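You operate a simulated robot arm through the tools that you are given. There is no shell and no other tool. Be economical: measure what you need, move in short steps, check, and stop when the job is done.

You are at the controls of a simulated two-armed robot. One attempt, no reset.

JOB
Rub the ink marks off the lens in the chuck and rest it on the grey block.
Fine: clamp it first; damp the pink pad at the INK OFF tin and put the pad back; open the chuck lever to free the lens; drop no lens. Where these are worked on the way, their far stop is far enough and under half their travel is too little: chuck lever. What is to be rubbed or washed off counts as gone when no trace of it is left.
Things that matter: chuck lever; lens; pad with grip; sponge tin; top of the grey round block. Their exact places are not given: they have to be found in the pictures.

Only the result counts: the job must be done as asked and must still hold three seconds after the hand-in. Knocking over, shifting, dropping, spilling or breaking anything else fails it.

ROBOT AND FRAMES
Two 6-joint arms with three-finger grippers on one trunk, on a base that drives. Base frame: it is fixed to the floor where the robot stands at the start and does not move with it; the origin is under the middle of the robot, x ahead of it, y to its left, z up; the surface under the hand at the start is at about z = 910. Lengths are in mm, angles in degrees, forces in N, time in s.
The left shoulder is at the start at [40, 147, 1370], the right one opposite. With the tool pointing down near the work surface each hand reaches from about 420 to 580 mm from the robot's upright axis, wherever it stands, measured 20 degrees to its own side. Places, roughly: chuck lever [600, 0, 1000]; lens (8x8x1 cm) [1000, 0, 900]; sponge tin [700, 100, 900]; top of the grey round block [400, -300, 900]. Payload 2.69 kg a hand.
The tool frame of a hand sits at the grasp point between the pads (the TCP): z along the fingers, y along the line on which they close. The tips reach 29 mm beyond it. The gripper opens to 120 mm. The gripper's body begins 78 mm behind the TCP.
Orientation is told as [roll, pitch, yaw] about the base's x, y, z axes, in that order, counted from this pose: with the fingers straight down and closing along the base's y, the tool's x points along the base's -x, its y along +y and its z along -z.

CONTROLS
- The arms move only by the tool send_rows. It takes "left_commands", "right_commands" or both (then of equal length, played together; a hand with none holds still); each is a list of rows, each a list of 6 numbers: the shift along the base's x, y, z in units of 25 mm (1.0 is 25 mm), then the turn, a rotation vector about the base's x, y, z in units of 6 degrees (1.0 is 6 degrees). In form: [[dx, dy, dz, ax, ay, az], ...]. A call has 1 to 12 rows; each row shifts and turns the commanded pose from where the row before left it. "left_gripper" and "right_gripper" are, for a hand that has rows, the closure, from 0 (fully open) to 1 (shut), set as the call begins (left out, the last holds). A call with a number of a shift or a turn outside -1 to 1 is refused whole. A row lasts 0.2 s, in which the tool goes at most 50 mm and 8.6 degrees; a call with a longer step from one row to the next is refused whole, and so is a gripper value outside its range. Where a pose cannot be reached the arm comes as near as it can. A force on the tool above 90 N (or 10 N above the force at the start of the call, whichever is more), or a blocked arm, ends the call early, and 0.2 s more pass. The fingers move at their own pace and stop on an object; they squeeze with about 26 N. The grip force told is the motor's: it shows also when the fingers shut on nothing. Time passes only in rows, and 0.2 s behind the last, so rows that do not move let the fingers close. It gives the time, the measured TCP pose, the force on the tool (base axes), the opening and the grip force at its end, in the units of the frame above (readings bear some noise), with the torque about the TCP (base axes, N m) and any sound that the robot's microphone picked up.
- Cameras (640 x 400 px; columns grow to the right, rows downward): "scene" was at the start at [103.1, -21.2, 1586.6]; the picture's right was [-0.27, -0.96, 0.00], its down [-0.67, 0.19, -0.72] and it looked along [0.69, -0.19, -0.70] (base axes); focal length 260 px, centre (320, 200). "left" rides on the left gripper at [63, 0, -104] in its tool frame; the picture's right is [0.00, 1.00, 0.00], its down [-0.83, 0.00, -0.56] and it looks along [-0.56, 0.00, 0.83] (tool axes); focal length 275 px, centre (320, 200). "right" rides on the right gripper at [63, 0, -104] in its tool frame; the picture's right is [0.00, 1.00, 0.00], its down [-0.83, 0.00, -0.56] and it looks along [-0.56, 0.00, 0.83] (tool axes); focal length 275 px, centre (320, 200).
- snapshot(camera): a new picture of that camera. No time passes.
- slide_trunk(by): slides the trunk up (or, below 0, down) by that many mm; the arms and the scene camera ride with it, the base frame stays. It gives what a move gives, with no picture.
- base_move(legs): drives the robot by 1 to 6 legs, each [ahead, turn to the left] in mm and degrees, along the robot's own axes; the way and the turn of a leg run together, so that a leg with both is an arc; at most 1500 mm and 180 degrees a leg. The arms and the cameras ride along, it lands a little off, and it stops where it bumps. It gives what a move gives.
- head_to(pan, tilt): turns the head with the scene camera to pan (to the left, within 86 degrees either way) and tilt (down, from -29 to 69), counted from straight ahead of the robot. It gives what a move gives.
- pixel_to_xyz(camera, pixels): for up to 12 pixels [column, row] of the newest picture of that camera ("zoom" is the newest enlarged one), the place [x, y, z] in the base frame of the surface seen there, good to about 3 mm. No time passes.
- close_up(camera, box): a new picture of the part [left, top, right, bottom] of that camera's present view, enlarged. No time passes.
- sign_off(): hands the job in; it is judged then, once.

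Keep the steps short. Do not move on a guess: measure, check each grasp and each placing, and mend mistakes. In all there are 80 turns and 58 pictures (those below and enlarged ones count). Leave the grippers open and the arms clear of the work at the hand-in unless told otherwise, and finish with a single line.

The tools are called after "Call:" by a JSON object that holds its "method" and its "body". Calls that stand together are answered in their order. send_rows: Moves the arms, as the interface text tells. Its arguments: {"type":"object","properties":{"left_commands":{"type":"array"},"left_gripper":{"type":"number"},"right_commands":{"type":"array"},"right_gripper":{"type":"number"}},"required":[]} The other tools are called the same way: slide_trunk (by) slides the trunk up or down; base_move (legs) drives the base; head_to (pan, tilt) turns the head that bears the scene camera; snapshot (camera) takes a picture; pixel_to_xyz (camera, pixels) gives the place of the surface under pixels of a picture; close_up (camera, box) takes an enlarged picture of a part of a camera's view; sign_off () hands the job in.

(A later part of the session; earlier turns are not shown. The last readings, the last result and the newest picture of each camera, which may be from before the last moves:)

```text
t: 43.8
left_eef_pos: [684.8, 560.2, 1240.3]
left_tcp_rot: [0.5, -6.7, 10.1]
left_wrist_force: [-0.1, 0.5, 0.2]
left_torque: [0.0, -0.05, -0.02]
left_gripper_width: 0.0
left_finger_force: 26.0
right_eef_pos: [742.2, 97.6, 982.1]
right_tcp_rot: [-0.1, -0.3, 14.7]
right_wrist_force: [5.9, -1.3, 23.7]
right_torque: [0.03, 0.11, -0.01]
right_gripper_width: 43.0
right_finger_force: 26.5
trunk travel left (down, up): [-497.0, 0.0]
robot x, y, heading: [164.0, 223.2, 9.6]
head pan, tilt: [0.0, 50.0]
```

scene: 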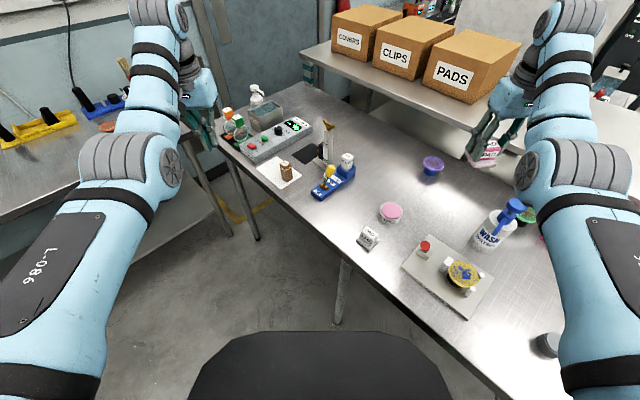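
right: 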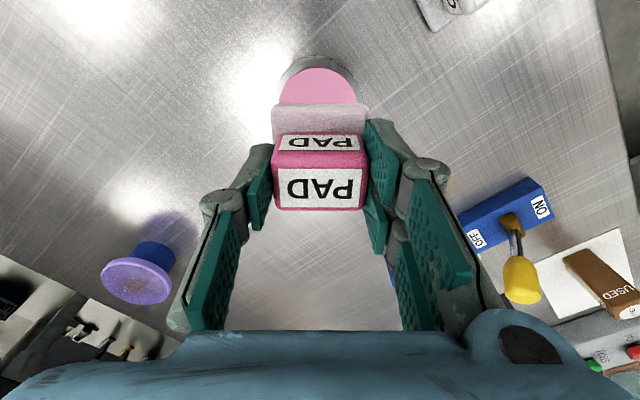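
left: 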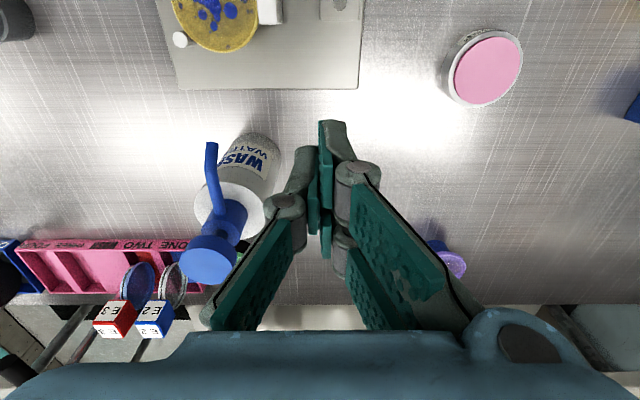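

It is pressing at 24 N. I'll hold for a second, lift, and check the pad.

Call:
{"method": "send_rows", "body": {"right_commands": [[0, 0, 0, 0, 0, 0], [0, 0, 0, 0, 0, 0], [0, 0, 0, 0, 0, 0], [0, 0, 0, 0, 0, 0], [0, 0, 0, 0, 0, 0]]}}

Call:
{"method": "send_rows", "body": {"right_commands": [[0, 0, 0.5, 0, 0, 0], [0, 0, 1, 0, 0, 0], [0, 0, 1, 0, 0, 0], [0, 0, 1, 0, 0, 0], [0, 0, 1, 0, 0, 0], [0, 0, 1, 0, 0, 0], [0, 0, 1, 0, 0, 0], [0, 0, 1, 0, 0, 0], [0, 0, 1, 0, 0, 0], [0, 0, 1, 0, 0, 0]]}}

Call:
{"method": "snapshot", "body": {"camera": "right"}}

```text
t: 45.0
left_eef_pos: [684.0, 559.7, 1241.2]
left_tcp_rot: [0.2, -6.8, 10.0]
left_wrist_force: [-0.3, -0.6, 0.4]
left_torque: [-0.01, -0.01, -0.03]
left_gripper_width: 0.0
left_finger_force: 26.2
right_eef_pos: [740.8, 97.1, 982.7]
right_tcp_rot: [-0.1, -0.2, 14.8]
right_wrist_force: [10.9, -1.8, 33.2]
right_torque: [-0.11, -0.43, 0.03]
right_gripper_width: 43.1
right_finger_force: 25.9
trunk travel left (down, up): [-497.0, 0.0]
robot x, y, heading: [162.8, 223.9, 9.8]
head pan, tilt: [0.0, 50.0]
```

```text
t: 47.2
left_eef_pos: [686.2, 560.0, 1241.2]
left_tcp_rot: [0.4, -6.7, 10.0]
left_wrist_force: [-0.3, 0.2, 0.1]
left_torque: [-0.04, -0.05, -0.03]
left_gripper_width: 0.1
left_finger_force: 25.9
right_eef_pos: [757.8, 98.9, 1216.0]
right_tcp_rot: [0.0, 0.0, 14.7]
right_wrist_force: [-0.2, 0.7, 0.5]
right_torque: [0.02, -0.01, 0.0]
right_gripper_width: 43.0
right_finger_force: 26.1
right hand out of reach, approached as far as the arm can: row 7, 8, 9
trunk travel left (down, up): [-497.0, 0.0]
robot x, y, heading: [168.5, 218.9, 9.6]
head pan, tilt: [0.0, 50.0]
```

```text
30 pictures are left
```

right: 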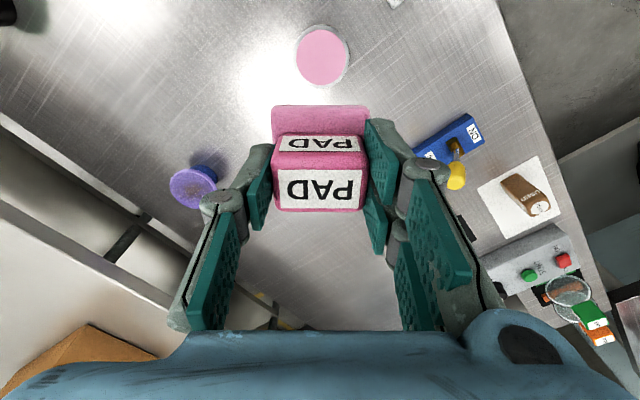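

The pad's slab turned deep pink, so it is damp. I'll return to the lens stance by backing 50 mm and turning right 45°.

Call:
{"method": "base_move", "body": {"legs": [[-50, 0], [0, -45]]}}

Call:
{"method": "close_up", "body": {"camera": "scene", "box": [220, 180, 380, 280]}}

```text
t: 50.1
left_eef_pos: [722.6, 87.3, 1238.5]
left_tcp_rot: [0.3, -6.7, -34.8]
left_wrist_force: [0.2, 0.1, 0.1]
left_torque: [-0.02, 0.04, 0.03]
left_gripper_width: 0.0
left_finger_force: 26.2
right_eef_pos: [450.2, -289.6, 1214.7]
right_tcp_rot: [-0.1, 0.0, -30.1]
right_wrist_force: [-0.3, 0.1, -1.1]
right_torque: [-0.02, 0.04, 0.0]
right_gripper_width: 43.1
right_finger_force: 26.2
trunk travel left (down, up): [-497.0, 0.0]
robot x, y, heading: [118.8, 216.7, -35.0]
head pan, tilt: [0.0, 50.0]
```

```text
4.00 times, centred on (300, 230) of scene
```

zoom: 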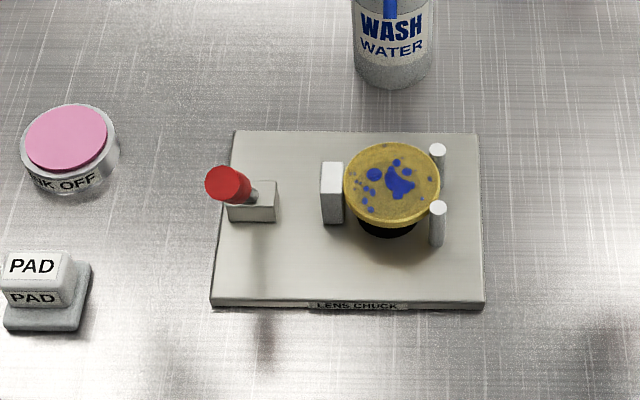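

Call:
{"method": "pixel_to_xyz", "body": {"camera": "zoom", "pixels": [[348, 183], [434, 182], [390, 147], [390, 214], [390, 185], [332, 172], [339, 180], [438, 150], [438, 207], [362, 160], [362, 205], [420, 205]]}}

Call:
{"method": "close_up", "body": {"camera": "right", "box": [240, 80, 400, 180]}}

```text
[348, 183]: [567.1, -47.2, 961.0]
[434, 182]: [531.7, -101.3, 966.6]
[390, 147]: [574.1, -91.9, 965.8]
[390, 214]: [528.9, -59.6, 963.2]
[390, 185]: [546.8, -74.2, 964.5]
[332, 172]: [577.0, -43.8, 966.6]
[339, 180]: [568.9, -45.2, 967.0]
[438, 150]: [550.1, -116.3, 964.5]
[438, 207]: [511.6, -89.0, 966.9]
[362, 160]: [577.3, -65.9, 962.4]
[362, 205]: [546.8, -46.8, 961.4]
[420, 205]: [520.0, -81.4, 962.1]
```

```text
4.00 times, centred on (320, 130) of right
```

zoom: 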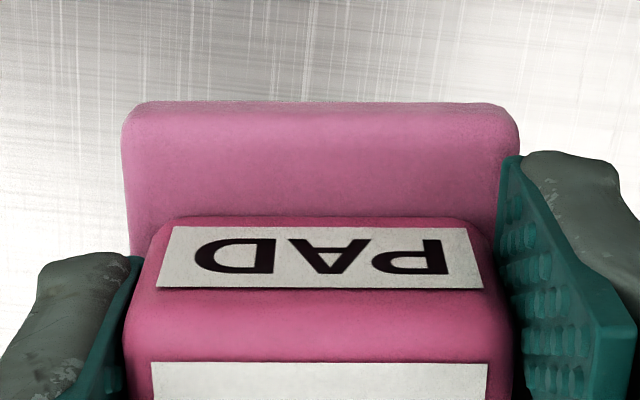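

Lens centre is about (550,-75) and the top is about 964.5. Pegs and jaw rise about 3 mm above the lens at its edges. The pad is about 50 mm square. I'll go above the lens, squared to the plate.

Call:
{"method": "send_rows", "body": {"right_commands": [[0.4, 0.86, 0, 0, 0, -0.4], [0.4, 0.86, 0, 0, 0, -0.4], [0.4, 0.86, 0, 0, 0, 0], [0.4, 0.86, 0, 0, 0, 0], [0.4, 0.86, -0.2, 0, 0, 0], [0.4, 0.86, -0.5, 0, 0, 0], [0.4, 0.86, -1, 0, 0, 0], [0.4, 0.86, -1, 0, 0, 0], [0.4, 0.86, -1, 0, 0, 0], [0.4, 0.86, -1, 0, 0, 0], [0, 0, -1, 0, 0, 0], [0, 0, 0, 0, 0, 0]]}}

Call:
{"method": "snapshot", "body": {"camera": "right"}}

```text
t: 52.7
left_eef_pos: [723.7, 85.2, 1238.7]
left_tcp_rot: [0.3, -6.9, -34.8]
left_wrist_force: [0.5, -1.0, 0.1]
left_torque: [0.0, 0.04, -0.02]
left_gripper_width: 0.0
left_finger_force: 26.3
right_eef_pos: [544.9, -87.0, 1072.0]
right_tcp_rot: [0.1, 0.1, -34.9]
right_wrist_force: [0.2, 0.2, -0.4]
right_torque: [-0.02, 0.03, -0.02]
right_gripper_width: 43.2
right_finger_force: 25.5
right hand out of reach, approached as far as the arm can: row 1, 2, 10, 11
trunk travel left (down, up): [-497.0, 0.0]
robot x, y, heading: [113.7, 214.3, -34.9]
head pan, tilt: [0.0, 50.0]
```

```text
27 pictures are left
```

right: 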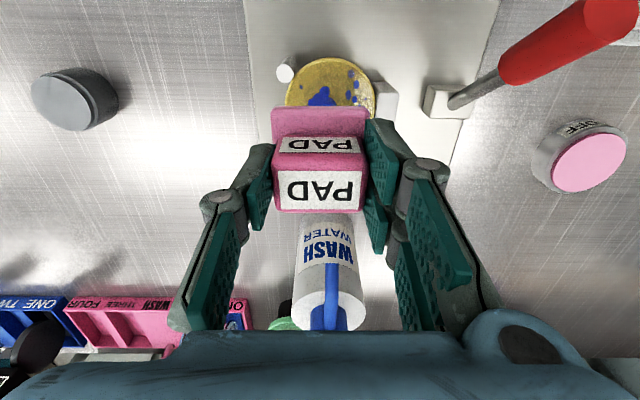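

Next I align to (551,-74) and descend to just above contact, then touch.

Call:
{"method": "send_rows", "body": {"right_commands": [[0.24, 0.5, 0, 0, 0, 0], [0, 0, -0.7, 0, 0, 0], [0, 0, -0.7, 0, 0, 0], [0, 0, -0.7, 0, 0, 0], [0, 0, -0.2, 0, 0, 0], [0, 0, 0, 0, 0, 0]]}}

Call:
{"method": "send_rows", "body": {"right_commands": [[0, 0, -0.08, 0, 0, 0], [0, 0, -0.08, 0, 0, 0], [0, 0, 0, 0, 0, 0]]}}

```text
t: 54.1
left_eef_pos: [722.8, 85.7, 1239.1]
left_tcp_rot: [0.4, -6.9, -34.8]
left_wrist_force: [0.7, -0.5, 0.1]
left_torque: [-0.01, -0.03, 0.01]
left_gripper_width: 0.2
left_finger_force: 26.2
right_eef_pos: [534.7, -84.6, 1017.6]
right_tcp_rot: [0.0, 0.2, -34.9]
right_wrist_force: [0.2, 1.0, -0.6]
right_torque: [-0.01, -0.02, 0.0]
right_gripper_width: 42.9
right_finger_force: 25.8
right hand out of reach, approached as far as the arm can: row 1, 3, 5
trunk travel left (down, up): [-497.0, 0.0]
robot x, y, heading: [116.4, 213.1, -34.9]
head pan, tilt: [0.0, 50.0]
```

```text
t: 54.9
left_eef_pos: [723.0, 85.4, 1239.9]
left_tcp_rot: [0.5, -6.9, -34.8]
left_wrist_force: [-0.5, -0.1, 0.0]
left_torque: [0.0, 0.0, 0.0]
left_gripper_width: 0.0
left_finger_force: 26.2
right_eef_pos: [534.6, -85.2, 1014.8]
right_tcp_rot: [0.0, 0.1, -35.0]
right_wrist_force: [-0.2, 0.7, -0.6]
right_torque: [0.01, 0.0, 0.03]
right_gripper_width: 43.5
right_finger_force: 26.1
trunk travel left (down, up): [-497.0, 0.0]
robot x, y, heading: [116.5, 215.5, -34.8]
head pan, tilt: [0.0, 50.0]
```

I stopped short at (535,-85). Before changing stance I'll test which direction is limited with a small forward move.

Call:
{"method": "send_rows", "body": {"right_commands": [[0.4, -0.28, 0.1, 0, 0, 0], [0, 0, 0, 0, 0, 0]]}}

Call:
{"method": "send_rows", "body": {"right_commands": [[0.15, 0.25, 0, 0, 0, 0], [0, 0, 0, 0, 0, 0]]}}

```text
t: 55.5
left_eef_pos: [722.9, 84.3, 1239.8]
left_tcp_rot: [0.5, -6.9, -34.7]
left_wrist_force: [0.3, -0.1, -0.6]
left_torque: [0.06, -0.03, -0.06]
left_gripper_width: 0.0
left_finger_force: 26.5
right_eef_pos: [534.5, -83.8, 1014.1]
right_tcp_rot: [0.1, 0.1, -34.9]
right_wrist_force: [0.3, 0.3, -0.2]
right_torque: [-0.01, 0.01, -0.02]
right_gripper_width: 43.4
right_finger_force: 26.4
right hand out of reach, approached as far as the arm can: row 1
trunk travel left (down, up): [-497.0, 0.0]
robot x, y, heading: [116.7, 213.5, -35.1]
head pan, tilt: [0.0, 50.0]
```

```text
t: 56.1
left_eef_pos: [721.9, 84.7, 1239.7]
left_tcp_rot: [0.4, -6.9, -34.8]
left_wrist_force: [-0.2, 1.0, 0.0]
left_torque: [-0.01, -0.04, 0.0]
left_gripper_width: 0.0
left_finger_force: 26.1
right_eef_pos: [536.3, -78.1, 1015.4]
right_tcp_rot: [0.0, 0.1, -34.9]
right_wrist_force: [0.5, -0.1, 0.0]
right_torque: [-0.02, 0.02, 0.0]
right_gripper_width: 43.3
right_finger_force: 26.1
right hand out of reach, approached as far as the arm can: row 1
trunk travel left (down, up): [-497.0, 0.0]
robot x, y, heading: [112.5, 213.2, -35.3]
head pan, tilt: [0.0, 50.0]
```

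Forward is the limit here, because the right arm reaches less across the body. I'll raise the pad 50 mm and drive ahead 30 mm.

Call:
{"method": "send_rows", "body": {"right_commands": [[0, 0, 1, 0, 0, 0], [0, 0, 1, 0, 0, 0]]}}

Call:
{"method": "base_move", "body": {"legs": [[32, 0]]}}

Call:
{"method": "send_rows", "body": {"right_commands": [[0, 0, 0, 0, 0, 0], [0, 0, 0, 0, 0, 0]]}}

```text
t: 56.7
left_eef_pos: [722.8, 85.2, 1239.6]
left_tcp_rot: [0.4, -6.8, -34.8]
left_wrist_force: [-0.4, -0.3, -0.2]
left_torque: [0.01, -0.02, 0.01]
left_gripper_width: 0.1
left_finger_force: 25.7
right_eef_pos: [537.3, -87.3, 1064.1]
right_tcp_rot: [0.1, 0.4, -34.8]
right_wrist_force: [-0.2, 0.8, 0.5]
right_torque: [-0.01, 0.02, -0.02]
right_gripper_width: 42.9
right_finger_force: 26.1
right hand out of reach, approached as far as the arm can: row 1, 2
trunk travel left (down, up): [-497.0, 0.0]
robot x, y, heading: [115.5, 215.7, -35.1]
head pan, tilt: [0.0, 50.0]
```

```text
t: 57.6
left_eef_pos: [745.7, 70.1, 1241.9]
left_tcp_rot: [0.4, -7.2, -34.8]
left_wrist_force: [-0.2, 0.6, 0.6]
left_torque: [-0.04, -0.01, -0.02]
left_gripper_width: 0.0
left_finger_force: 25.7
right_eef_pos: [560.6, -102.2, 1066.4]
right_tcp_rot: [0.0, 0.0, -34.8]
right_wrist_force: [0.2, 1.0, -1.4]
right_torque: [-0.07, -0.01, 0.03]
right_gripper_width: 43.1
right_finger_force: 26.3
trunk travel left (down, up): [-497.0, 0.0]
robot x, y, heading: [144.8, 197.0, -34.9]
head pan, tilt: [0.0, 50.0]
```

```text
t: 58.2
left_eef_pos: [752.4, 66.2, 1237.8]
left_tcp_rot: [0.5, -7.1, -34.8]
left_wrist_force: [-0.2, 0.3, 0.1]
left_torque: [0.0, 0.02, 0.03]
left_gripper_width: 0.0
left_finger_force: 25.6
right_eef_pos: [567.1, -106.4, 1062.8]
right_tcp_rot: [0.2, 0.4, -34.9]
right_wrist_force: [0.3, -0.1, 0.1]
right_torque: [0.01, 0.02, 0.02]
right_gripper_width: 43.1
right_finger_force: 26.5
trunk travel left (down, up): [-497.0, 0.0]
robot x, y, heading: [144.6, 195.3, -35.1]
head pan, tilt: [0.0, 50.0]
```

Call:
{"method": "send_rows", "body": {"right_commands": [[-0.3, 0.65, 0, 0, 0, 0], [-0.3, 0.65, 0, 0, 0, 0], [0, 0, -0.7, 0, 0, 0], [0, 0, 0, 0, 0, 0]]}}

```text
t: 59.2
left_eef_pos: [750.0, 67.0, 1239.9]
left_tcp_rot: [0.4, -7.2, -34.7]
left_wrist_force: [0.5, 0.3, -0.4]
left_torque: [0.0, -0.03, 0.02]
left_gripper_width: 0.0
left_finger_force: 26.0
right_eef_pos: [564.4, -105.5, 1046.3]
right_tcp_rot: [0.2, 0.2, -34.7]
right_wrist_force: [1.2, 0.4, -0.2]
right_torque: [0.03, 0.0, 0.01]
right_gripper_width: 43.2
right_finger_force: 26.1
right hand out of reach, approached as far as the arm can: row 1, 2
trunk travel left (down, up): [-497.0, 0.0]
robot x, y, heading: [144.9, 197.7, -34.8]
head pan, tilt: [0.0, 50.0]
```

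The right arm is limited across the body. Better to turn left 20° so the lens lies at the right arm's natural angle. I'll raise the hand high first, back off 57 mm, then turn.

Call:
{"method": "send_rows", "body": {"right_commands": [[-0.3, -0.8, 1, 0, 0, 0], [-0.3, -0.8, 1, 0, 0, 0], [-0.3, -0.8, 1, 0, 0, 0], [0, 0, 1, 0, 0, 0], [0, 0, 1, 0, 0, 0], [0, 0, 1, 0, 0, 0], [0, 0, 1, 0, 0, 0]]}}

Call:
{"method": "base_move", "body": {"legs": [[-57, 0], [0, 20]]}}

Call:
{"method": "send_rows", "body": {"right_commands": [[0, 0, 0, 0, 0, 0], [0, 0, 0, 0, 0, 0]]}}

```text
t: 60.8
left_eef_pos: [749.2, 67.2, 1238.8]
left_tcp_rot: [0.5, -7.2, -34.8]
left_wrist_force: [0.0, 0.5, 1.0]
left_torque: [-0.01, -0.01, 0.06]
left_gripper_width: 0.1
left_finger_force: 26.3
right_eef_pos: [547.1, -167.5, 1220.8]
right_tcp_rot: [0.1, 0.4, -34.9]
right_wrist_force: [0.8, -0.6, -0.7]
right_torque: [-0.01, -0.01, -0.03]
right_gripper_width: 43.2
right_finger_force: 25.8
right hand out of reach, approached as far as the arm can: row 6
trunk travel left (down, up): [-497.0, 0.0]
robot x, y, heading: [145.7, 195.7, -34.9]
head pan, tilt: [0.0, 50.0]
```

```text
t: 62.8
left_eef_pos: [710.0, 314.8, 1240.2]
left_tcp_rot: [0.3, -7.3, -14.9]
left_wrist_force: [-0.2, 0.2, 0.4]
left_torque: [-0.03, -0.04, 0.0]
left_gripper_width: 0.0
left_finger_force: 26.2
right_eef_pos: [600.8, 24.6, 1221.3]
right_tcp_rot: [0.1, 0.3, -14.8]
right_wrist_force: [-0.3, -0.2, -0.2]
right_torque: [-0.02, 0.0, 0.0]
right_gripper_width: 43.2
right_finger_force: 25.6
trunk travel left (down, up): [-497.0, 0.0]
robot x, y, heading: [98.9, 227.2, -15.1]
head pan, tilt: [0.0, 50.0]
```

```text
t: 63.4
left_eef_pos: [712.9, 314.5, 1238.8]
left_tcp_rot: [0.5, -7.4, -14.8]
left_wrist_force: [0.2, -1.2, -0.1]
left_torque: [0.02, -0.01, 0.0]
left_gripper_width: 0.0
left_finger_force: 25.6
right_eef_pos: [603.5, 24.3, 1219.5]
right_tcp_rot: [0.1, 0.4, -14.9]
right_wrist_force: [0.7, 0.5, -0.8]
right_torque: [0.02, 0.0, 0.01]
right_gripper_width: 43.0
right_finger_force: 26.1
trunk travel left (down, up): [-497.0, 0.0]
robot x, y, heading: [94.4, 228.7, -14.9]
head pan, tilt: [0.0, 50.0]
```

Call:
{"method": "send_rows", "body": {"right_commands": [[-0.35, -0.66, 0, 0, 0, -0.67], [-0.35, -0.66, 0, 0, 0, -0.67], [-0.35, -0.66, 0, 0, 0, -0.67], [-0.35, -0.66, 0, 0, 0, -0.67], [-0.35, -0.66, 0, 0, 0, -0.67], [-0.35, -0.66, -0.9, 0, 0, 0], [0, 0, -1, 0, 0, 0], [0, 0, -1, 0, 0, 0], [0, 0, -1, 0, 0, 0], [0, 0, -1, 0, 0, 0], [0, 0, -1, 0, 0, 0], [0, 0, -1, 0, 0, 0]]}}

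```text
t: 66.0
left_eef_pos: [712.7, 314.4, 1239.5]
left_tcp_rot: [0.4, -7.3, -14.8]
left_wrist_force: [-1.0, 0.1, -0.5]
left_torque: [-0.05, -0.02, -0.03]
left_gripper_width: 0.0
left_finger_force: 25.9
right_eef_pos: [593.6, -77.8, 1047.7]
right_tcp_rot: [0.1, 0.3, -34.8]
right_wrist_force: [1.0, -0.6, -0.7]
right_torque: [0.0, -0.02, -0.06]
right_gripper_width: 43.1
right_finger_force: 26.1
right hand out of reach, approached as far as the arm can: row 1, 2, 3, 4, 5, 6
trunk travel left (down, up): [-497.0, 0.0]
robot x, y, heading: [98.0, 230.0, -14.9]
head pan, tilt: [0.0, 50.0]
```

Call:
{"method": "send_rows", "body": {"right_commands": [[-0.58, 0.05, 0, 0, 0, 0], [-0.58, 0.05, 0, 0, 0, 0], [-0.54, 0.05, 0, 0, 0, 0], [0, 0, -0.7, 0, 0, 0], [0, 0, 0, 0, 0, 0]]}}

```text
t: 67.2
left_eef_pos: [711.8, 314.4, 1238.8]
left_tcp_rot: [0.5, -7.2, -14.9]
left_wrist_force: [-1.1, -0.6, -0.1]
left_torque: [0.0, -0.01, -0.04]
left_gripper_width: 0.2
left_finger_force: 26.4
right_eef_pos: [550.7, -73.5, 1030.3]
right_tcp_rot: [0.0, 0.3, -34.8]
right_wrist_force: [-0.2, -0.3, 0.5]
right_torque: [0.0, -0.01, 0.02]
right_gripper_width: 43.4
right_finger_force: 26.7
trunk travel left (down, up): [-497.0, 0.0]
robot x, y, heading: [99.6, 228.7, -14.8]
head pan, tilt: [0.0, 50.0]
```

Full reach now. I'll descend to touch the lens.

Call:
{"method": "send_rows", "body": {"right_commands": [[0, 0, -0.4, 0, 0, 0], [0, 0, -0.2, 0, 0, 0], [0, 0, -0.15, 0, 0, 0], [0, 0, 0, 0, 0, 0]]}}

Call:
{"method": "send_rows", "body": {"right_commands": [[0, 0, -0.1, 0, 0, 0], [0, 0, 0, 0, 0, 0]]}}

```text
t: 68.2
left_eef_pos: [712.0, 314.8, 1238.2]
left_tcp_rot: [0.4, -7.4, -14.8]
left_wrist_force: [0.5, -0.5, 0.1]
left_torque: [-0.02, 0.01, -0.03]
left_gripper_width: 0.0
left_finger_force: 25.9
right_eef_pos: [550.6, -73.1, 1010.6]
right_tcp_rot: [0.1, 0.2, -34.9]
right_wrist_force: [0.3, 0.5, -0.1]
right_torque: [0.01, 0.05, -0.02]
right_gripper_width: 43.2
right_finger_force: 26.2
trunk travel left (down, up): [-497.0, 0.0]
robot x, y, heading: [95.5, 231.6, -14.9]
head pan, tilt: [0.0, 50.0]
```

```text
t: 68.8
left_eef_pos: [711.6, 314.4, 1238.7]
left_tcp_rot: [0.3, -7.3, -14.8]
left_wrist_force: [-0.7, 0.3, -0.2]
left_torque: [0.02, 0.0, 0.01]
left_gripper_width: 0.0
left_finger_force: 25.7
right_eef_pos: [551.4, -73.7, 1008.5]
right_tcp_rot: [0.1, 0.3, -34.9]
right_wrist_force: [0.2, -0.2, 2.1]
right_torque: [-0.08, -0.05, 0.03]
right_gripper_width: 43.3
right_finger_force: 25.9
trunk travel left (down, up): [-497.0, 0.0]
robot x, y, heading: [98.1, 227.7, -15.1]
head pan, tilt: [0.0, 50.0]
```

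Contact is at z≈1008.5. I'll press slightly and rub in lines forward and back.

Call:
{"method": "send_rows", "body": {"right_commands": [[0, 0, -0.07, 0, 0, 0], [0.2, -0.14, 0, 0, 0, 0], [0.2, -0.14, 0, 0, 0, 0], [0.2, -0.14, 0, 0, 0, 0], [-0.2, 0.14, 0, 0, 0, 0], [-0.2, 0.14, 0, 0, 0, 0], [-0.2, 0.14, 0, 0, 0, 0], [-0.2, 0.14, 0, 0, 0, 0], [-0.2, 0.14, 0, 0, 0, 0], [-0.2, 0.14, 0, 0, 0, 0]]}}

Call:
{"method": "send_rows", "body": {"right_commands": [[0.07, 0.1, 0, 0, 0, 0], [0.07, 0.1, 0, 0, 0, 0], [0.2, -0.14, 0, 0, 0, 0], [0.2, -0.14, 0, 0, 0, 0], [0.2, -0.14, 0, 0, 0, 0], [0.2, -0.14, 0, 0, 0, 0], [0.2, -0.14, 0, 0, 0, 0], [0.2, -0.14, 0, 0, 0, 0], [0, 0, 0, 0, 0, 0]]}}

```text
t: 71.0
left_eef_pos: [710.0, 316.2, 1239.9]
left_tcp_rot: [0.3, -7.5, -14.9]
left_wrist_force: [-0.4, 0.3, -0.7]
left_torque: [-0.02, 0.01, 0.0]
left_gripper_width: 0.1
left_finger_force: 26.0
right_eef_pos: [533.6, -63.3, 1009.4]
right_tcp_rot: [0.2, 0.2, -35.0]
right_wrist_force: [6.0, -4.2, 22.2]
right_torque: [-0.42, -0.6, -0.02]
right_gripper_width: 43.1
right_finger_force: 26.2
trunk travel left (down, up): [-497.0, 0.0]
robot x, y, heading: [98.5, 232.2, -14.8]
head pan, tilt: [0.0, 50.0]
```

```text
t: 73.0
left_eef_pos: [708.9, 313.7, 1240.6]
left_tcp_rot: [0.5, -7.5, -14.9]
left_wrist_force: [0.3, -0.2, 0.8]
left_torque: [-0.01, -0.01, 0.0]
left_gripper_width: 0.2
left_finger_force: 26.3
right_eef_pos: [566.4, -80.4, 1009.2]
right_tcp_rot: [0.1, 0.3, -35.0]
right_wrist_force: [-10.1, -2.2, 4.0]
right_torque: [-0.03, 0.41, 0.17]
right_gripper_width: 43.1
right_finger_force: 26.3
trunk travel left (down, up): [-497.0, 0.0]
robot x, y, heading: [93.5, 227.6, -15.0]
head pan, tilt: [0.0, 50.0]
```

Pressure ranges from 4 to 22 N. I'll rub another pass back on the peg side, then lift and look.

Call:
{"method": "send_rows", "body": {"right_commands": [[0, 0, -0.05, 0, 0, 0], [-0.2, 0.14, 0, 0, 0, 0], [-0.2, 0.14, 0, 0, 0, 0], [-0.2, 0.14, 0, 0, 0, 0], [-0.1, -0.14, 0, 0, 0, 0], [-0.1, -0.14, 0, 0, 0, 0], [0.2, -0.14, 0, 0, 0, 0], [0.2, -0.14, 0, 0, 0, 0], [-0.2, 0.14, 0, 0, 0, 0], [-0.2, 0.14, 0, 0, 0, 0], [-0.2, 0.14, 0, 0, 0, 0]]}}

Call:
{"method": "send_rows", "body": {"right_commands": [[0, 0, 1, 0, 0, 0], [0.3, -0.9, 1, 0, 0, 0], [0, -1, 1, 0, 0, 0], [-0.3, -1, 0, 0, 0, 0], [-0.3, -1, 0, 0, 0, 0], [-0.3, -1, 0, 0, 0, 0]]}}

Call:
{"method": "snapshot", "body": {"camera": "scene"}}

```text
t: 75.4
left_eef_pos: [709.2, 314.8, 1239.9]
left_tcp_rot: [0.4, -7.7, -14.8]
left_wrist_force: [-0.4, -0.1, 0.2]
left_torque: [-0.02, -0.01, 0.0]
left_gripper_width: 0.0
left_finger_force: 25.8
right_eef_pos: [542.6, -72.2, 1006.8]
right_tcp_rot: [0.2, 0.1, -35.1]
right_wrist_force: [8.8, -7.4, 26.7]
right_torque: [-0.33, -0.55, 0.02]
right_gripper_width: 43.4
right_finger_force: 26.0
trunk travel left (down, up): [-497.0, 0.0]
robot x, y, heading: [95.7, 230.0, -14.8]
head pan, tilt: [0.0, 50.0]
```

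```text
t: 76.8
left_eef_pos: [711.4, 313.6, 1238.8]
left_tcp_rot: [0.5, -7.3, -14.7]
left_wrist_force: [0.6, -0.3, 0.4]
left_torque: [0.01, -0.02, 0.0]
left_gripper_width: 0.0
left_finger_force: 26.1
right_eef_pos: [528.2, -196.3, 1081.5]
right_tcp_rot: [0.2, 0.4, -35.0]
right_wrist_force: [0.3, -0.3, -0.8]
right_torque: [-0.01, -0.01, 0.02]
right_gripper_width: 43.1
right_finger_force: 25.7
trunk travel left (down, up): [-497.0, 0.0]
robot x, y, heading: [96.2, 228.0, -14.9]
head pan, tilt: [0.0, 50.0]
```

```text
26 pictures are left
```

scene: 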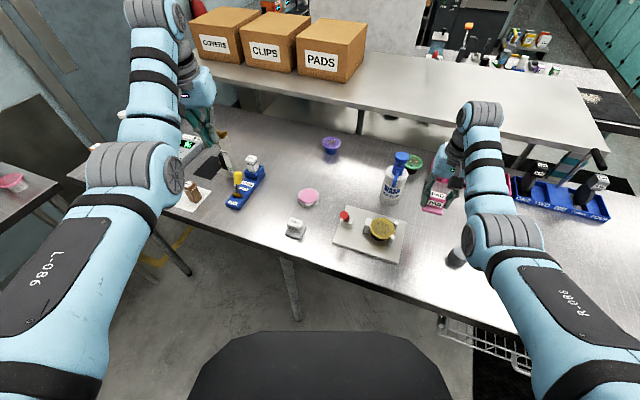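

Call:
{"method": "close_up", "body": {"camera": "scene", "box": [350, 205, 415, 250]}}

```text
8.89 times, centred on (382, 228) of scene
```

zoom: 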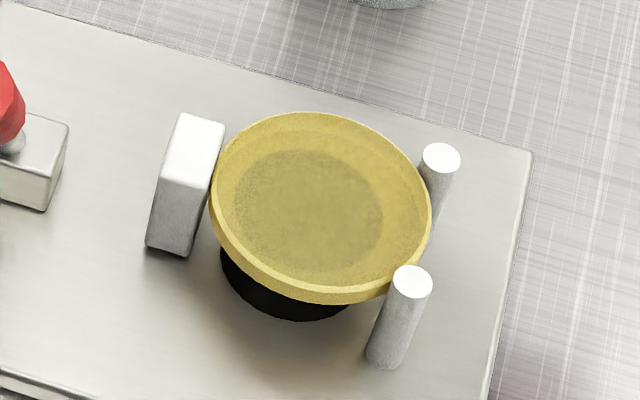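

The lens looks clean. I'll enlarge further to look for faint traces.

Call:
{"method": "close_up", "body": {"camera": "scene", "box": [368, 213, 400, 239]}}

```text
15.38 times, centred on (384, 226) of scene
```

zoom: 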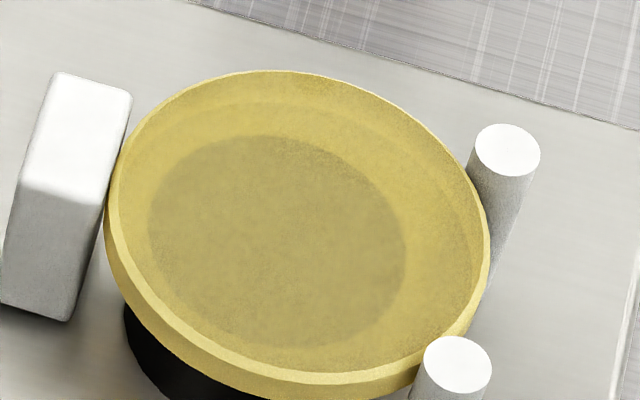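

The lens is clean: the dark disc is only the stem showing through. Now I return the pad, turning right 20° and going 23 mm ahead to the pad stance.

Call:
{"method": "base_move", "body": {"legs": [[0, -20], [22, 0]]}}

Call:
{"method": "send_rows", "body": {"right_commands": [[0, 0, 0, 0, 0, 0], [0, 0, 0, 0, 0, 0]]}}

```text
t: 78.7
left_eef_pos: [721.6, 84.2, 1241.7]
left_tcp_rot: [0.4, -7.2, -34.9]
left_wrist_force: [-1.3, -0.4, 0.3]
left_torque: [-0.02, -0.04, 0.04]
left_gripper_width: 0.0
left_finger_force: 26.1
right_eef_pos: [372.2, -329.2, 1083.9]
right_tcp_rot: [0.2, 0.2, -55.1]
right_wrist_force: [0.5, 0.4, 0.7]
right_torque: [-0.03, -0.05, 0.02]
right_gripper_width: 43.0
right_finger_force: 25.6
trunk travel left (down, up): [-497.0, 0.0]
robot x, y, heading: [114.9, 215.9, -34.9]
head pan, tilt: [0.0, 50.0]
```

```text
t: 79.3
left_eef_pos: [725.4, 80.8, 1238.6]
left_tcp_rot: [0.4, -7.0, -34.8]
left_wrist_force: [-0.7, -0.6, -0.4]
left_torque: [0.0, -0.01, -0.01]
left_gripper_width: 0.0
left_finger_force: 25.8
right_eef_pos: [376.4, -332.1, 1081.8]
right_tcp_rot: [0.0, 0.4, -55.1]
right_wrist_force: [-0.6, 0.5, 0.3]
right_torque: [0.01, 0.01, -0.01]
right_gripper_width: 43.2
right_finger_force: 26.2
trunk travel left (down, up): [-497.0, 0.0]
robot x, y, heading: [114.9, 216.2, -35.4]
head pan, tilt: [0.0, 50.0]
```

Call:
{"method": "send_rows", "body": {"right_commands": [[-0.34, -0.27, 0, 0, 0, 0.8], [-0.34, -0.27, 0, 0, 0, 0.8], [-0.34, -0.27, -0.4, 0, 0, 0.8], [-0.34, -0.27, -0.7, 0, 0, 0.8], [-0.34, -0.27, -0.7, 0, 0, 0.8], [0, 0, -0.8, 0, 0, 0.05], [0, 0, -0.8, 0, 0, 0], [0, 0, 0, 0, 0, 0]]}}

```text
t: 81.1
left_eef_pos: [726.2, 82.1, 1238.6]
left_tcp_rot: [0.4, -6.9, -34.9]
left_wrist_force: [-0.7, 0.1, 0.4]
left_torque: [0.04, -0.03, -0.03]
left_gripper_width: 0.0
left_finger_force: 25.8
right_eef_pos: [332.4, -365.1, 996.0]
right_tcp_rot: [0.1, 0.4, -30.7]
right_wrist_force: [0.3, -0.5, -0.9]
right_torque: [-0.01, -0.02, 0.0]
right_gripper_width: 43.1
right_finger_force: 26.3
trunk travel left (down, up): [-497.0, 0.0]
robot x, y, heading: [119.2, 218.5, -35.1]
head pan, tilt: [0.0, 50.0]
```

Over home. I'll lower to z≈957.

Call:
{"method": "send_rows", "body": {"right_commands": [[0.04, 0, -0.7, 0, 0, 0], [0, 0, -0.6, 0, 0, 0], [0, 0, -0.2, 0, 0, 0], [0, 0, 0, 0, 0, 0]]}}

Call:
{"method": "send_rows", "body": {"right_commands": [[0, 0, -0.06, 0, 0, 0], [0, 0, 0, 0, 0, 0]]}}

```text
t: 82.1
left_eef_pos: [725.0, 82.7, 1239.5]
left_tcp_rot: [0.4, -6.9, -34.9]
left_wrist_force: [-0.2, -0.5, -0.8]
left_torque: [0.02, -0.01, -0.01]
left_gripper_width: 0.0
left_finger_force: 27.0
right_eef_pos: [333.6, -363.4, 959.2]
right_tcp_rot: [0.1, 0.4, -30.7]
right_wrist_force: [0.0, -0.3, -0.1]
right_torque: [0.01, 0.04, -0.02]
right_gripper_width: 43.1
right_finger_force: 26.1
trunk travel left (down, up): [-497.0, 0.0]
robot x, y, heading: [116.0, 212.7, -35.2]
head pan, tilt: [0.0, 50.0]
```

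```text
t: 82.7
left_eef_pos: [726.8, 82.9, 1239.2]
left_tcp_rot: [0.3, -6.8, -34.9]
left_wrist_force: [0.0, -0.2, -0.9]
left_torque: [0.02, -0.01, 0.02]
left_gripper_width: 0.2
left_finger_force: 26.6
right_eef_pos: [332.5, -364.3, 957.5]
right_tcp_rot: [0.1, 0.2, -30.8]
right_wrist_force: [-0.1, 0.5, -0.8]
right_torque: [-0.03, -0.01, -0.01]
right_gripper_width: 43.1
right_finger_force: 26.8
trunk travel left (down, up): [-497.0, 0.0]
robot x, y, heading: [113.9, 218.4, -35.0]
head pan, tilt: [0.0, 50.0]
```

Call:
{"method": "send_rows", "body": {"right_commands": [[0, 0, -0.06, 0, 0, 0], [0, 0, 0, 0, 0, 0]]}}

Call:
{"method": "send_rows", "body": {"right_commands": [[0, 0, 0, 0, 0, 0], [0, 0, 0, 0, 0, 0], [0, 0, 0, 0, 0, 0]], "right_gripper": 0}}

Call:
{"method": "send_rows", "body": {"right_commands": [[0, 0, 0.5, 0, 0, 0], [0, 0, 1, 0, 0, 0], [0, 0, 1, 0, 0, 0], [0, 0, 1, 0, 0, 0], [0, 0, 1, 0, 0, 0]]}}

Call:
{"method": "snapshot", "body": {"camera": "right"}}

```text
t: 83.3
left_eef_pos: [724.8, 83.0, 1238.9]
left_tcp_rot: [0.4, -6.9, -34.9]
left_wrist_force: [-0.9, -0.1, 0.2]
left_torque: [0.02, -0.04, 0.02]
left_gripper_width: 0.1
left_finger_force: 26.2
right_eef_pos: [334.0, -363.9, 956.5]
right_tcp_rot: [0.0, 0.3, -30.8]
right_wrist_force: [-0.6, -0.5, 3.9]
right_torque: [0.12, 0.03, 0.02]
right_gripper_width: 43.3
right_finger_force: 25.6
trunk travel left (down, up): [-497.0, 0.0]
robot x, y, heading: [116.6, 213.5, -35.2]
head pan, tilt: [0.0, 50.0]
```

```text
t: 84.1
left_eef_pos: [725.0, 82.6, 1240.5]
left_tcp_rot: [0.3, -6.9, -34.9]
left_wrist_force: [0.7, -0.1, 0.3]
left_torque: [0.01, -0.01, 0.01]
left_gripper_width: 0.0
left_finger_force: 25.9
right_eef_pos: [333.6, -363.9, 955.5]
right_tcp_rot: [0.1, 0.3, -30.8]
right_wrist_force: [-0.3, 1.0, 0.7]
right_torque: [0.0, 0.02, -0.01]
right_gripper_width: 120.1
right_finger_force: 0.0
trunk travel left (down, up): [-497.0, 0.0]
robot x, y, heading: [118.7, 213.2, -35.0]
head pan, tilt: [0.0, 50.0]
```

```text
t: 85.3
left_eef_pos: [727.2, 82.2, 1238.4]
left_tcp_rot: [0.5, -6.9, -35.0]
left_wrist_force: [-0.5, -0.1, 0.7]
left_torque: [0.0, -0.01, 0.0]
left_gripper_width: 0.0
left_finger_force: 26.2
right_eef_pos: [332.8, -364.0, 1069.3]
right_tcp_rot: [0.2, 0.4, -30.8]
right_wrist_force: [-0.7, 0.5, 1.2]
right_torque: [0.0, 0.02, 0.01]
right_gripper_width: 119.9
right_finger_force: 0.1
trunk travel left (down, up): [-497.0, 0.0]
robot x, y, heading: [112.3, 218.0, -35.0]
head pan, tilt: [0.0, 50.0]
```

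```text
23 pictures are left
```

right: 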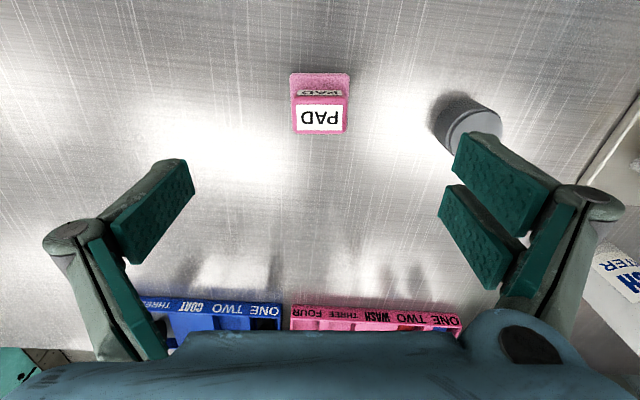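

The pad is back, standing where it was. Next is the lever: I back up 60 mm, then bring the left closed fingers down beside it at (656,45), straightening the tilt.

Call:
{"method": "base_move", "body": {"legs": [[-60, 0]]}}

Call:
{"method": "send_rows", "body": {"left_commands": [[0, 0, 0, 0.33, 0.47, 0], [0, 0, 0, 0.33, 0.47, 0], [0, -0.6, -0.8, 0, 0, 0], [0, -0.6, -1, 0, 0, 0], [0, -0.5, -1, 0, 0, 0], [0, 0, -1, 0, 0, 0], [0, 0, -1, 0, 0, 0], [0, 0, -1, 0, 0, 0], [0, 0, 0, 0, 0, 0]]}}

Call:
{"method": "snapshot", "body": {"camera": "scene"}}

```text
t: 86.3
left_eef_pos: [686.6, 109.5, 1232.8]
left_tcp_rot: [0.4, -6.3, -34.9]
left_wrist_force: [0.5, -1.5, -0.4]
left_torque: [0.07, 0.11, 0.01]
left_gripper_width: 0.0
left_finger_force: 25.9
right_eef_pos: [293.5, -335.7, 1064.3]
right_tcp_rot: [0.2, 0.9, -30.7]
right_wrist_force: [0.8, -0.5, -1.0]
right_torque: [0.06, 0.08, 0.0]
right_gripper_width: 120.0
right_finger_force: 0.1
trunk travel left (down, up): [-497.0, 0.0]
robot x, y, heading: [63.3, 251.8, -35.1]
head pan, tilt: [0.0, 50.0]
```

```text
t: 88.3
left_eef_pos: [652.4, 91.2, 1090.9]
left_tcp_rot: [0.3, 0.0, -35.0]
left_wrist_force: [-0.2, -0.3, -0.2]
left_torque: [0.0, 0.02, -0.01]
left_gripper_width: 0.1
left_finger_force: 26.3
left hand out of reach, approached as far as the arm can: row 2, 4, 5
right_eef_pos: [284.5, -329.9, 1069.9]
right_tcp_rot: [0.1, 0.4, -30.7]
right_wrist_force: [0.6, -0.3, -0.6]
right_torque: [-0.04, 0.02, 0.01]
right_gripper_width: 119.7
right_finger_force: 0.0
trunk travel left (down, up): [-497.0, 0.0]
robot x, y, heading: [65.4, 250.0, -34.9]
head pan, tilt: [0.0, 50.0]
```

```text
22 pictures are left
```

scene: 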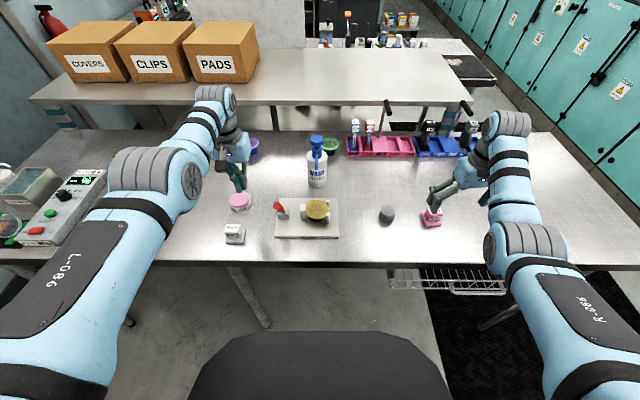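

The left hand is 95 mm left of the lever. I'll lower to z≈1040, come back towards me about 88 mm, then slide right to stand in front of the handle.

Call:
{"method": "send_rows", "body": {"left_commands": [[0, 0, -1, 0, 0, 0], [0, 0, -1, 0, 0, 0], [-0.58, 0.4, 0, 0, 0, 0], [-0.58, 0.4, 0, 0, 0, 0], [-0.58, 0.4, 0, 0, 0, 0], [-0.58, 0.4, 0, 0, 0, 0], [-0.58, 0.4, 0, 0, 0, 0], [0, 0, 0, 0, 0, 0]]}}

```text
t: 90.1
left_eef_pos: [644.1, 95.7, 1040.5]
left_tcp_rot: [0.4, 0.1, -34.9]
left_wrist_force: [-0.7, -0.7, -0.3]
left_torque: [0.01, -0.01, 0.01]
left_gripper_width: 0.1
left_finger_force: 26.1
left hand out of reach, approached as far as the arm can: row 1, 2, 3, 4, 5, 6, 7
right_eef_pos: [284.5, -330.6, 1069.5]
right_tcp_rot: [0.2, 0.2, -30.8]
right_wrist_force: [0.5, 0.3, 0.1]
right_torque: [-0.02, 0.01, 0.0]
right_gripper_width: 119.8
right_finger_force: 0.1
trunk travel left (down, up): [-497.0, 0.0]
robot x, y, heading: [66.1, 249.6, -35.0]
head pan, tilt: [0.0, 50.0]
```

The left arm is stuck at its inner limit here. The right arm worked well with targets straight ahead of its shoulder, so I'll use it for the lever. I raise both hands, close the right, turn left 35° and back up 45 mm.

Call:
{"method": "send_rows", "body": {"left_commands": [[0.3, 0, 1, 0, 0, 0], [0.3, 0, 1, 0, 0, 0], [0.2, 0, 1, 0, 0, 0], [0.2, 0, 1, 0, 0, 0], [0, 0, 1, 0, 0, 0], [0, 0, 1, 0, 0, 0], [0, 0, 1, 0, 0, 0], [0, 0, 1, 0, 0, 0]], "right_commands": [[0.2, 0, 1, 0, 0, 0], [0.2, 0, 1, 0, 0, 0], [0.2, 0, 1, 0, 0, 0], [0.2, 0, 1, 0, 0, 0], [0, 0, 1, 0, 0, 0], [0, 0, 1, 0, 0, 0], [0, 0, 1, 0, 0, 0], [0, 0, 1, 0, 0, 0]], "right_gripper": 1}}

Call:
{"method": "base_move", "body": {"legs": [[0, 35], [-45, 0]]}}

Call:
{"method": "snapshot", "body": {"camera": "right"}}

```text
t: 91.9
left_eef_pos: [656.5, 105.1, 1241.5]
left_tcp_rot: [0.3, 0.0, -34.9]
left_wrist_force: [-0.3, -0.4, -0.2]
left_torque: [0.0, -0.02, 0.04]
left_gripper_width: 0.3
left_finger_force: 26.1
left hand out of reach, approached as far as the arm can: row 3, 6, 8
right_eef_pos: [313.6, -337.9, 1267.7]
right_tcp_rot: [0.1, 0.4, -30.8]
right_wrist_force: [0.5, 0.4, 0.5]
right_torque: [-0.02, 0.02, -0.05]
right_gripper_width: 0.0
right_finger_force: 26.2
right hand out of reach, approached as far as the arm can: row 3, 4, 5
trunk travel left (down, up): [-497.0, 0.0]
robot x, y, heading: [65.2, 255.8, -34.7]
head pan, tilt: [0.0, 50.0]
```

```text
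t: 94.5
left_eef_pos: [597.5, 472.2, 1235.8]
left_tcp_rot: [0.5, 0.5, 0.3]
left_wrist_force: [0.7, -0.2, -1.0]
left_torque: [0.0, 0.11, 0.0]
left_gripper_width: 0.0
left_finger_force: 25.5
right_eef_pos: [574.6, -88.6, 1261.1]
right_tcp_rot: [0.2, 0.8, 4.5]
right_wrist_force: [1.6, -0.1, -1.0]
right_torque: [-0.02, 0.12, -0.03]
right_gripper_width: 0.0
right_finger_force: 26.1
trunk travel left (down, up): [-497.0, 0.0]
robot x, y, heading: [19.4, 250.9, 0.2]
head pan, tilt: [0.0, 50.0]
```

```text
21 pictures are left
```

right: 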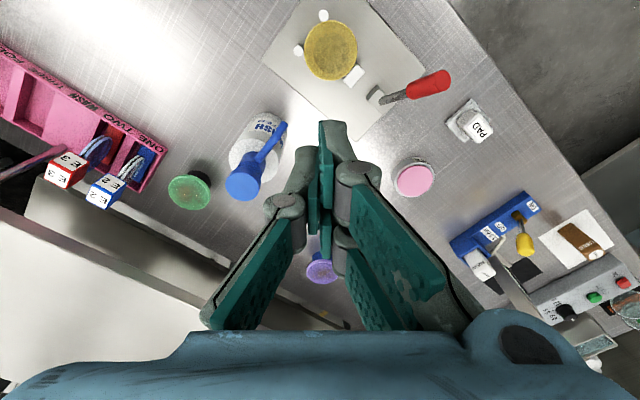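

The lever handle is visible at (430,83). I'll route the right hand high to the left of the lever at (640,115), aligning its yaw to the plate, then descend inward.

Call:
{"method": "send_rows", "body": {"right_commands": [[0.33, 1, 0, 0, 0, -0.82], [0.33, 1, 0, 0, 0, -0.82], [0.33, 1, 0, 0, 0, -0.82], [0.33, 1, 0, 0, 0, -0.82], [0.33, 1, 0, 0, 0, -0.82], [0.33, 1, 0, 0, 0, -0.82], [0.33, 1, 0, 0, 0, -0.82], [0.33, 1, 0, 0, 0, -0.82]]}}

Call:
{"method": "send_rows", "body": {"right_commands": [[-0.3, 0, -1, 0, 0, 0], [-0.3, 0, -1, 0, 0, 0], [-0.3, 0, -1, 0, 0, 0], [-0.3, 0, -1, 0, 0, 0], [-0.3, 0, -1, 0, 0, 0], [-0.3, 0, -1, 0, 0, 0], [-0.3, 0, -1, 0, 0, 0], [-0.3, 0, -1, 0, 0, 0], [-0.3, 0, -0.8, 0, 0, 0], [0, 0, 0, 0, 0, 0]]}}

```text
t: 96.2
left_eef_pos: [586.5, 472.1, 1240.6]
left_tcp_rot: [0.3, -0.1, 0.3]
left_wrist_force: [-1.3, -0.1, -0.5]
left_torque: [-0.02, -0.03, 0.03]
left_gripper_width: 0.0
left_finger_force: 25.9
right_eef_pos: [576.8, 111.9, 1255.6]
right_tcp_rot: [0.1, 0.2, -35.0]
right_wrist_force: [0.1, -0.1, 0.1]
right_torque: [0.02, -0.01, 0.03]
right_gripper_width: 0.0
right_finger_force: 25.5
right hand out of reach, approached as far as the arm can: row 2, 3, 4, 5, 6, 7, 8
trunk travel left (down, up): [-497.0, 0.0]
robot x, y, heading: [21.1, 250.8, 0.1]
head pan, tilt: [0.0, 50.0]
```

```text
t: 98.5
left_eef_pos: [587.7, 472.2, 1240.7]
left_tcp_rot: [0.4, -0.1, 0.3]
left_wrist_force: [0.3, 0.0, -0.7]
left_torque: [0.01, -0.01, 0.03]
left_gripper_width: 0.0
left_finger_force: 25.7
right_eef_pos: [574.8, 116.8, 1035.2]
right_tcp_rot: [-0.1, 0.3, -35.0]
right_wrist_force: [-0.4, 0.2, 0.3]
right_torque: [0.0, 0.02, 0.02]
right_gripper_width: 0.2
right_finger_force: 25.9
right hand out of reach, approached as far as the arm can: row 1, 2, 3, 4, 5, 6, 7, 8, 9
trunk travel left (down, up): [-497.0, 0.0]
robot x, y, heading: [18.9, 249.7, 0.2]
head pan, tilt: [0.0, 50.0]
```

Now at (575,117,1035), beside and in front of the handle. I'll slide right 72 mm to stand in front of it.

Call:
{"method": "send_rows", "body": {"right_commands": [[-0.33, -0.47, 0, 0, 0, 0], [-0.33, -0.47, 0, 0, 0, 0], [-0.33, -0.47, 0, 0, 0, 0], [-0.33, -0.47, 0, 0, 0, 0], [-0.33, -0.47, 0, 0, 0, 0], [0, 0, 0, 0, 0, 0]]}}

Call:
{"method": "snapshot", "body": {"camera": "scene"}}

```text
t: 99.8
left_eef_pos: [587.9, 471.6, 1239.7]
left_tcp_rot: [0.4, -0.1, 0.3]
left_wrist_force: [-0.1, 0.3, 0.2]
left_torque: [-0.05, -0.01, 0.02]
left_gripper_width: 0.0
left_finger_force: 25.9
right_eef_pos: [578.1, 62.6, 1024.9]
right_tcp_rot: [0.1, 0.4, -34.9]
right_wrist_force: [-0.1, 0.1, 0.3]
right_torque: [0.02, 0.01, 0.0]
right_gripper_width: 0.0
right_finger_force: 26.0
right hand out of reach, approached as far as the arm can: row 1, 2, 3, 4, 5
trunk travel left (down, up): [-497.0, 0.0]
robot x, y, heading: [21.0, 249.8, -0.0]
head pan, tilt: [0.0, 50.0]
```

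```text
20 pictures are left
```

scene: 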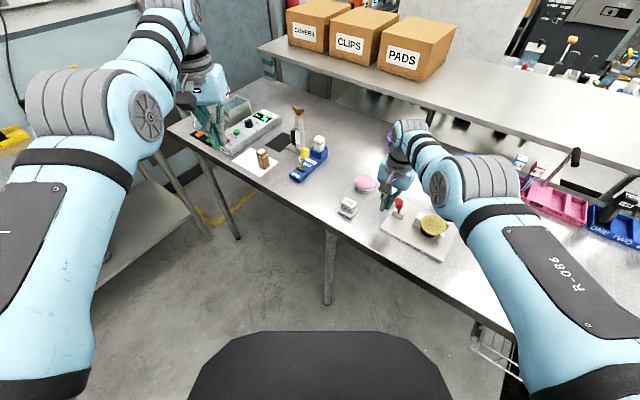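

The hand is still held out, probably by the wrist yaw of -35° relative to my heading. I'll rotate the hand back by 30° and retry moving inward.

Call:
{"method": "send_rows", "body": {"right_commands": [[0, 0, 0, 0, 0, 1], [0, 0, 0, 0, 0, 1], [0, 0, 0, 0, 0, 1], [0, 0, 0, 0, 0, 1], [0, 0, 0, 0, 0, 1], [-0.4, 0.28, 0, 0, 0, 0], [-0.4, 0.28, 0, 0, 0, 0], [-0.4, 0.28, 0, 0, 0, 0], [-0.4, 0.28, 0, 0, 0, 0], [0, 0, 0, 0, 0, 0]]}}

```text
t: 102.0
left_eef_pos: [587.0, 472.8, 1239.0]
left_tcp_rot: [0.5, 0.0, 0.2]
left_wrist_force: [-0.3, -0.6, 0.1]
left_torque: [-0.02, 0.02, 0.01]
left_gripper_width: 0.0
left_finger_force: 25.9
right_eef_pos: [572.7, 95.0, 1016.0]
right_tcp_rot: [0.1, 0.4, -4.9]
right_wrist_force: [0.5, 0.3, 0.7]
right_torque: [-0.03, -0.01, -0.02]
right_gripper_width: 0.1
right_finger_force: 26.2
right hand out of reach, approached as far as the arm can: row 6, 7, 8, 9
trunk travel left (down, up): [-497.0, 0.0]
robot x, y, heading: [19.1, 252.6, 0.2]
head pan, tilt: [0.0, 50.0]
```

Moving towards me is what's blocked. Tilting the fingers towards me keeps the wrist out while the tips come in. I'll tilt 20°, raise to z≈1060 and move inward 45 mm.

Call:
{"method": "send_rows", "body": {"right_commands": [[-0.3, 0, 0.35, 0, 0.67, 0], [-0.3, 0, 0.35, 0, 0.67, 0], [-0.3, 0, 0.35, 0, 0.67, 0], [-0.3, 0, 0.35, 0, 0.67, 0], [-0.3, 0, 0.35, 0, 0.67, 0], [-0.3, -0.1, 0, 0, 0, 0], [0, 0, 0, 0, 0, 0]]}}

```text
t: 103.7
left_eef_pos: [587.5, 472.8, 1239.8]
left_tcp_rot: [0.4, 0.0, 0.3]
left_wrist_force: [-0.1, 0.5, -0.1]
left_torque: [0.01, 0.03, -0.01]
left_gripper_width: 0.0
left_finger_force: 26.1
right_eef_pos: [506.0, 90.3, 1066.8]
right_tcp_rot: [-1.7, 20.3, -5.3]
right_wrist_force: [0.0, 0.1, 0.4]
right_torque: [0.01, 0.04, 0.02]
right_gripper_width: 0.0
right_finger_force: 26.6
right hand out of reach, approached as far as the arm can: row 1, 2, 3, 4, 5, 6
trunk travel left (down, up): [-497.0, 0.0]
robot x, y, heading: [21.3, 249.9, -0.2]
head pan, tilt: [0.0, 50.0]
```

It worked: the hand is at (506,90,1067), in front of the handle. I'll line up with the lever plane and push forward gently.

Call:
{"method": "send_rows", "body": {"right_commands": [[0.36, -0.52, -0.3, 0, 0, 0], [0.36, -0.52, -0.3, 0, 0, 0], [0.41, -0.29, 0, 0, 0, 0], [0.41, -0.29, 0, 0, 0, 0], [0.41, -0.29, 0, 0, 0, 0], [0.41, -0.29, 0, 0, 0, 0], [0.41, -0.29, 0, 0, 0, 0], [0, 0, 0, 0, 0, 0]]}}

Call:
{"method": "close_up", "body": {"camera": "scene", "box": [350, 160, 478, 260]}}

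```text
t: 105.5
left_eef_pos: [587.9, 472.6, 1240.9]
left_tcp_rot: [0.4, 0.1, 0.2]
left_wrist_force: [0.2, 0.0, -0.3]
left_torque: [-0.02, 0.0, 0.02]
left_gripper_width: 0.1
left_finger_force: 26.0
right_eef_pos: [510.7, 26.0, 1064.6]
right_tcp_rot: [-1.6, 20.4, -5.2]
right_wrist_force: [-0.2, 0.0, -0.1]
right_torque: [-0.01, 0.02, 0.01]
right_gripper_width: 0.1
right_finger_force: 25.7
right hand out of reach, approached as far as the arm can: row 1, 2, 3, 4, 5, 6, 7
trunk travel left (down, up): [-497.0, 0.0]
robot x, y, heading: [19.9, 252.4, 0.0]
head pan, tilt: [0.0, 50.0]
```

```text
4.00 times, centred on (414, 210) of scene
```

zoom: 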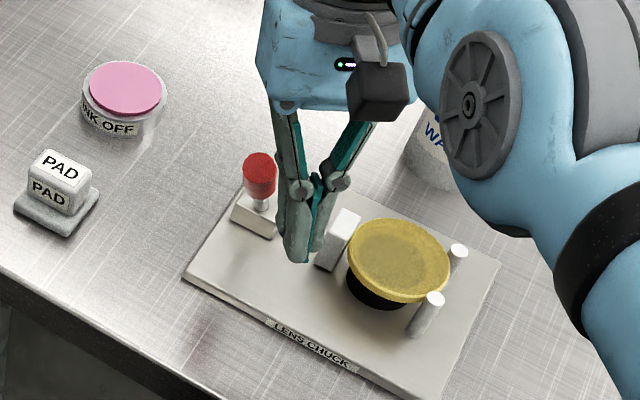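

The fingers stand in front of and slightly right of the handle. The arm moves freely in y but not in x here, so I'll use the base for forward and the arm for sideways, in small alternating steps.

Call:
{"method": "send_rows", "body": {"right_commands": [[0, 0.3, 0, 0, 0, 0], [0, 0, 0, 0, 0, 0]]}}

Call:
{"method": "base_move", "body": {"legs": [[42, 0]]}}

Call:
{"method": "close_up", "body": {"camera": "scene", "box": [340, 180, 480, 280]}}

```text
t: 106.0
left_eef_pos: [587.0, 472.5, 1240.7]
left_tcp_rot: [0.5, 0.0, 0.4]
left_wrist_force: [0.1, 0.0, -0.4]
left_torque: [0.02, 0.01, -0.03]
left_gripper_width: 0.0
left_finger_force: 25.7
right_eef_pos: [509.1, 33.0, 1062.4]
right_tcp_rot: [-1.7, 20.4, -5.2]
right_wrist_force: [-0.2, 0.9, 0.6]
right_torque: [0.01, 0.04, 0.0]
right_gripper_width: 0.2
right_finger_force: 25.9
trunk travel left (down, up): [-497.0, 0.0]
robot x, y, heading: [21.5, 248.5, 0.0]
head pan, tilt: [0.0, 50.0]
```

```text
t: 107.0
left_eef_pos: [623.8, 469.0, 1241.6]
left_tcp_rot: [0.4, -0.1, 0.1]
left_wrist_force: [0.2, -0.7, 0.3]
left_torque: [0.0, -0.03, 0.02]
left_gripper_width: 0.1
left_finger_force: 26.2
right_eef_pos: [540.1, 30.3, 1067.5]
right_tcp_rot: [-2.1, 21.4, -5.6]
right_wrist_force: [-0.5, 0.2, -0.1]
right_torque: [0.0, -0.06, 0.01]
right_gripper_width: 0.0
right_finger_force: 26.1
trunk travel left (down, up): [-497.0, 0.0]
robot x, y, heading: [62.9, 252.8, -0.0]
head pan, tilt: [0.0, 50.0]
stopped in leg 1: the force on the tool passed its limit at 101 N (the readings are from after the stop); the commanded pose is now the measured one
```

```text
4.00 times, centred on (410, 230) of scene
```

zoom: 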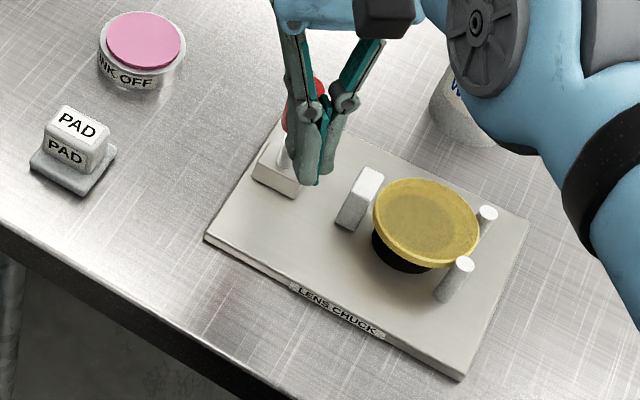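

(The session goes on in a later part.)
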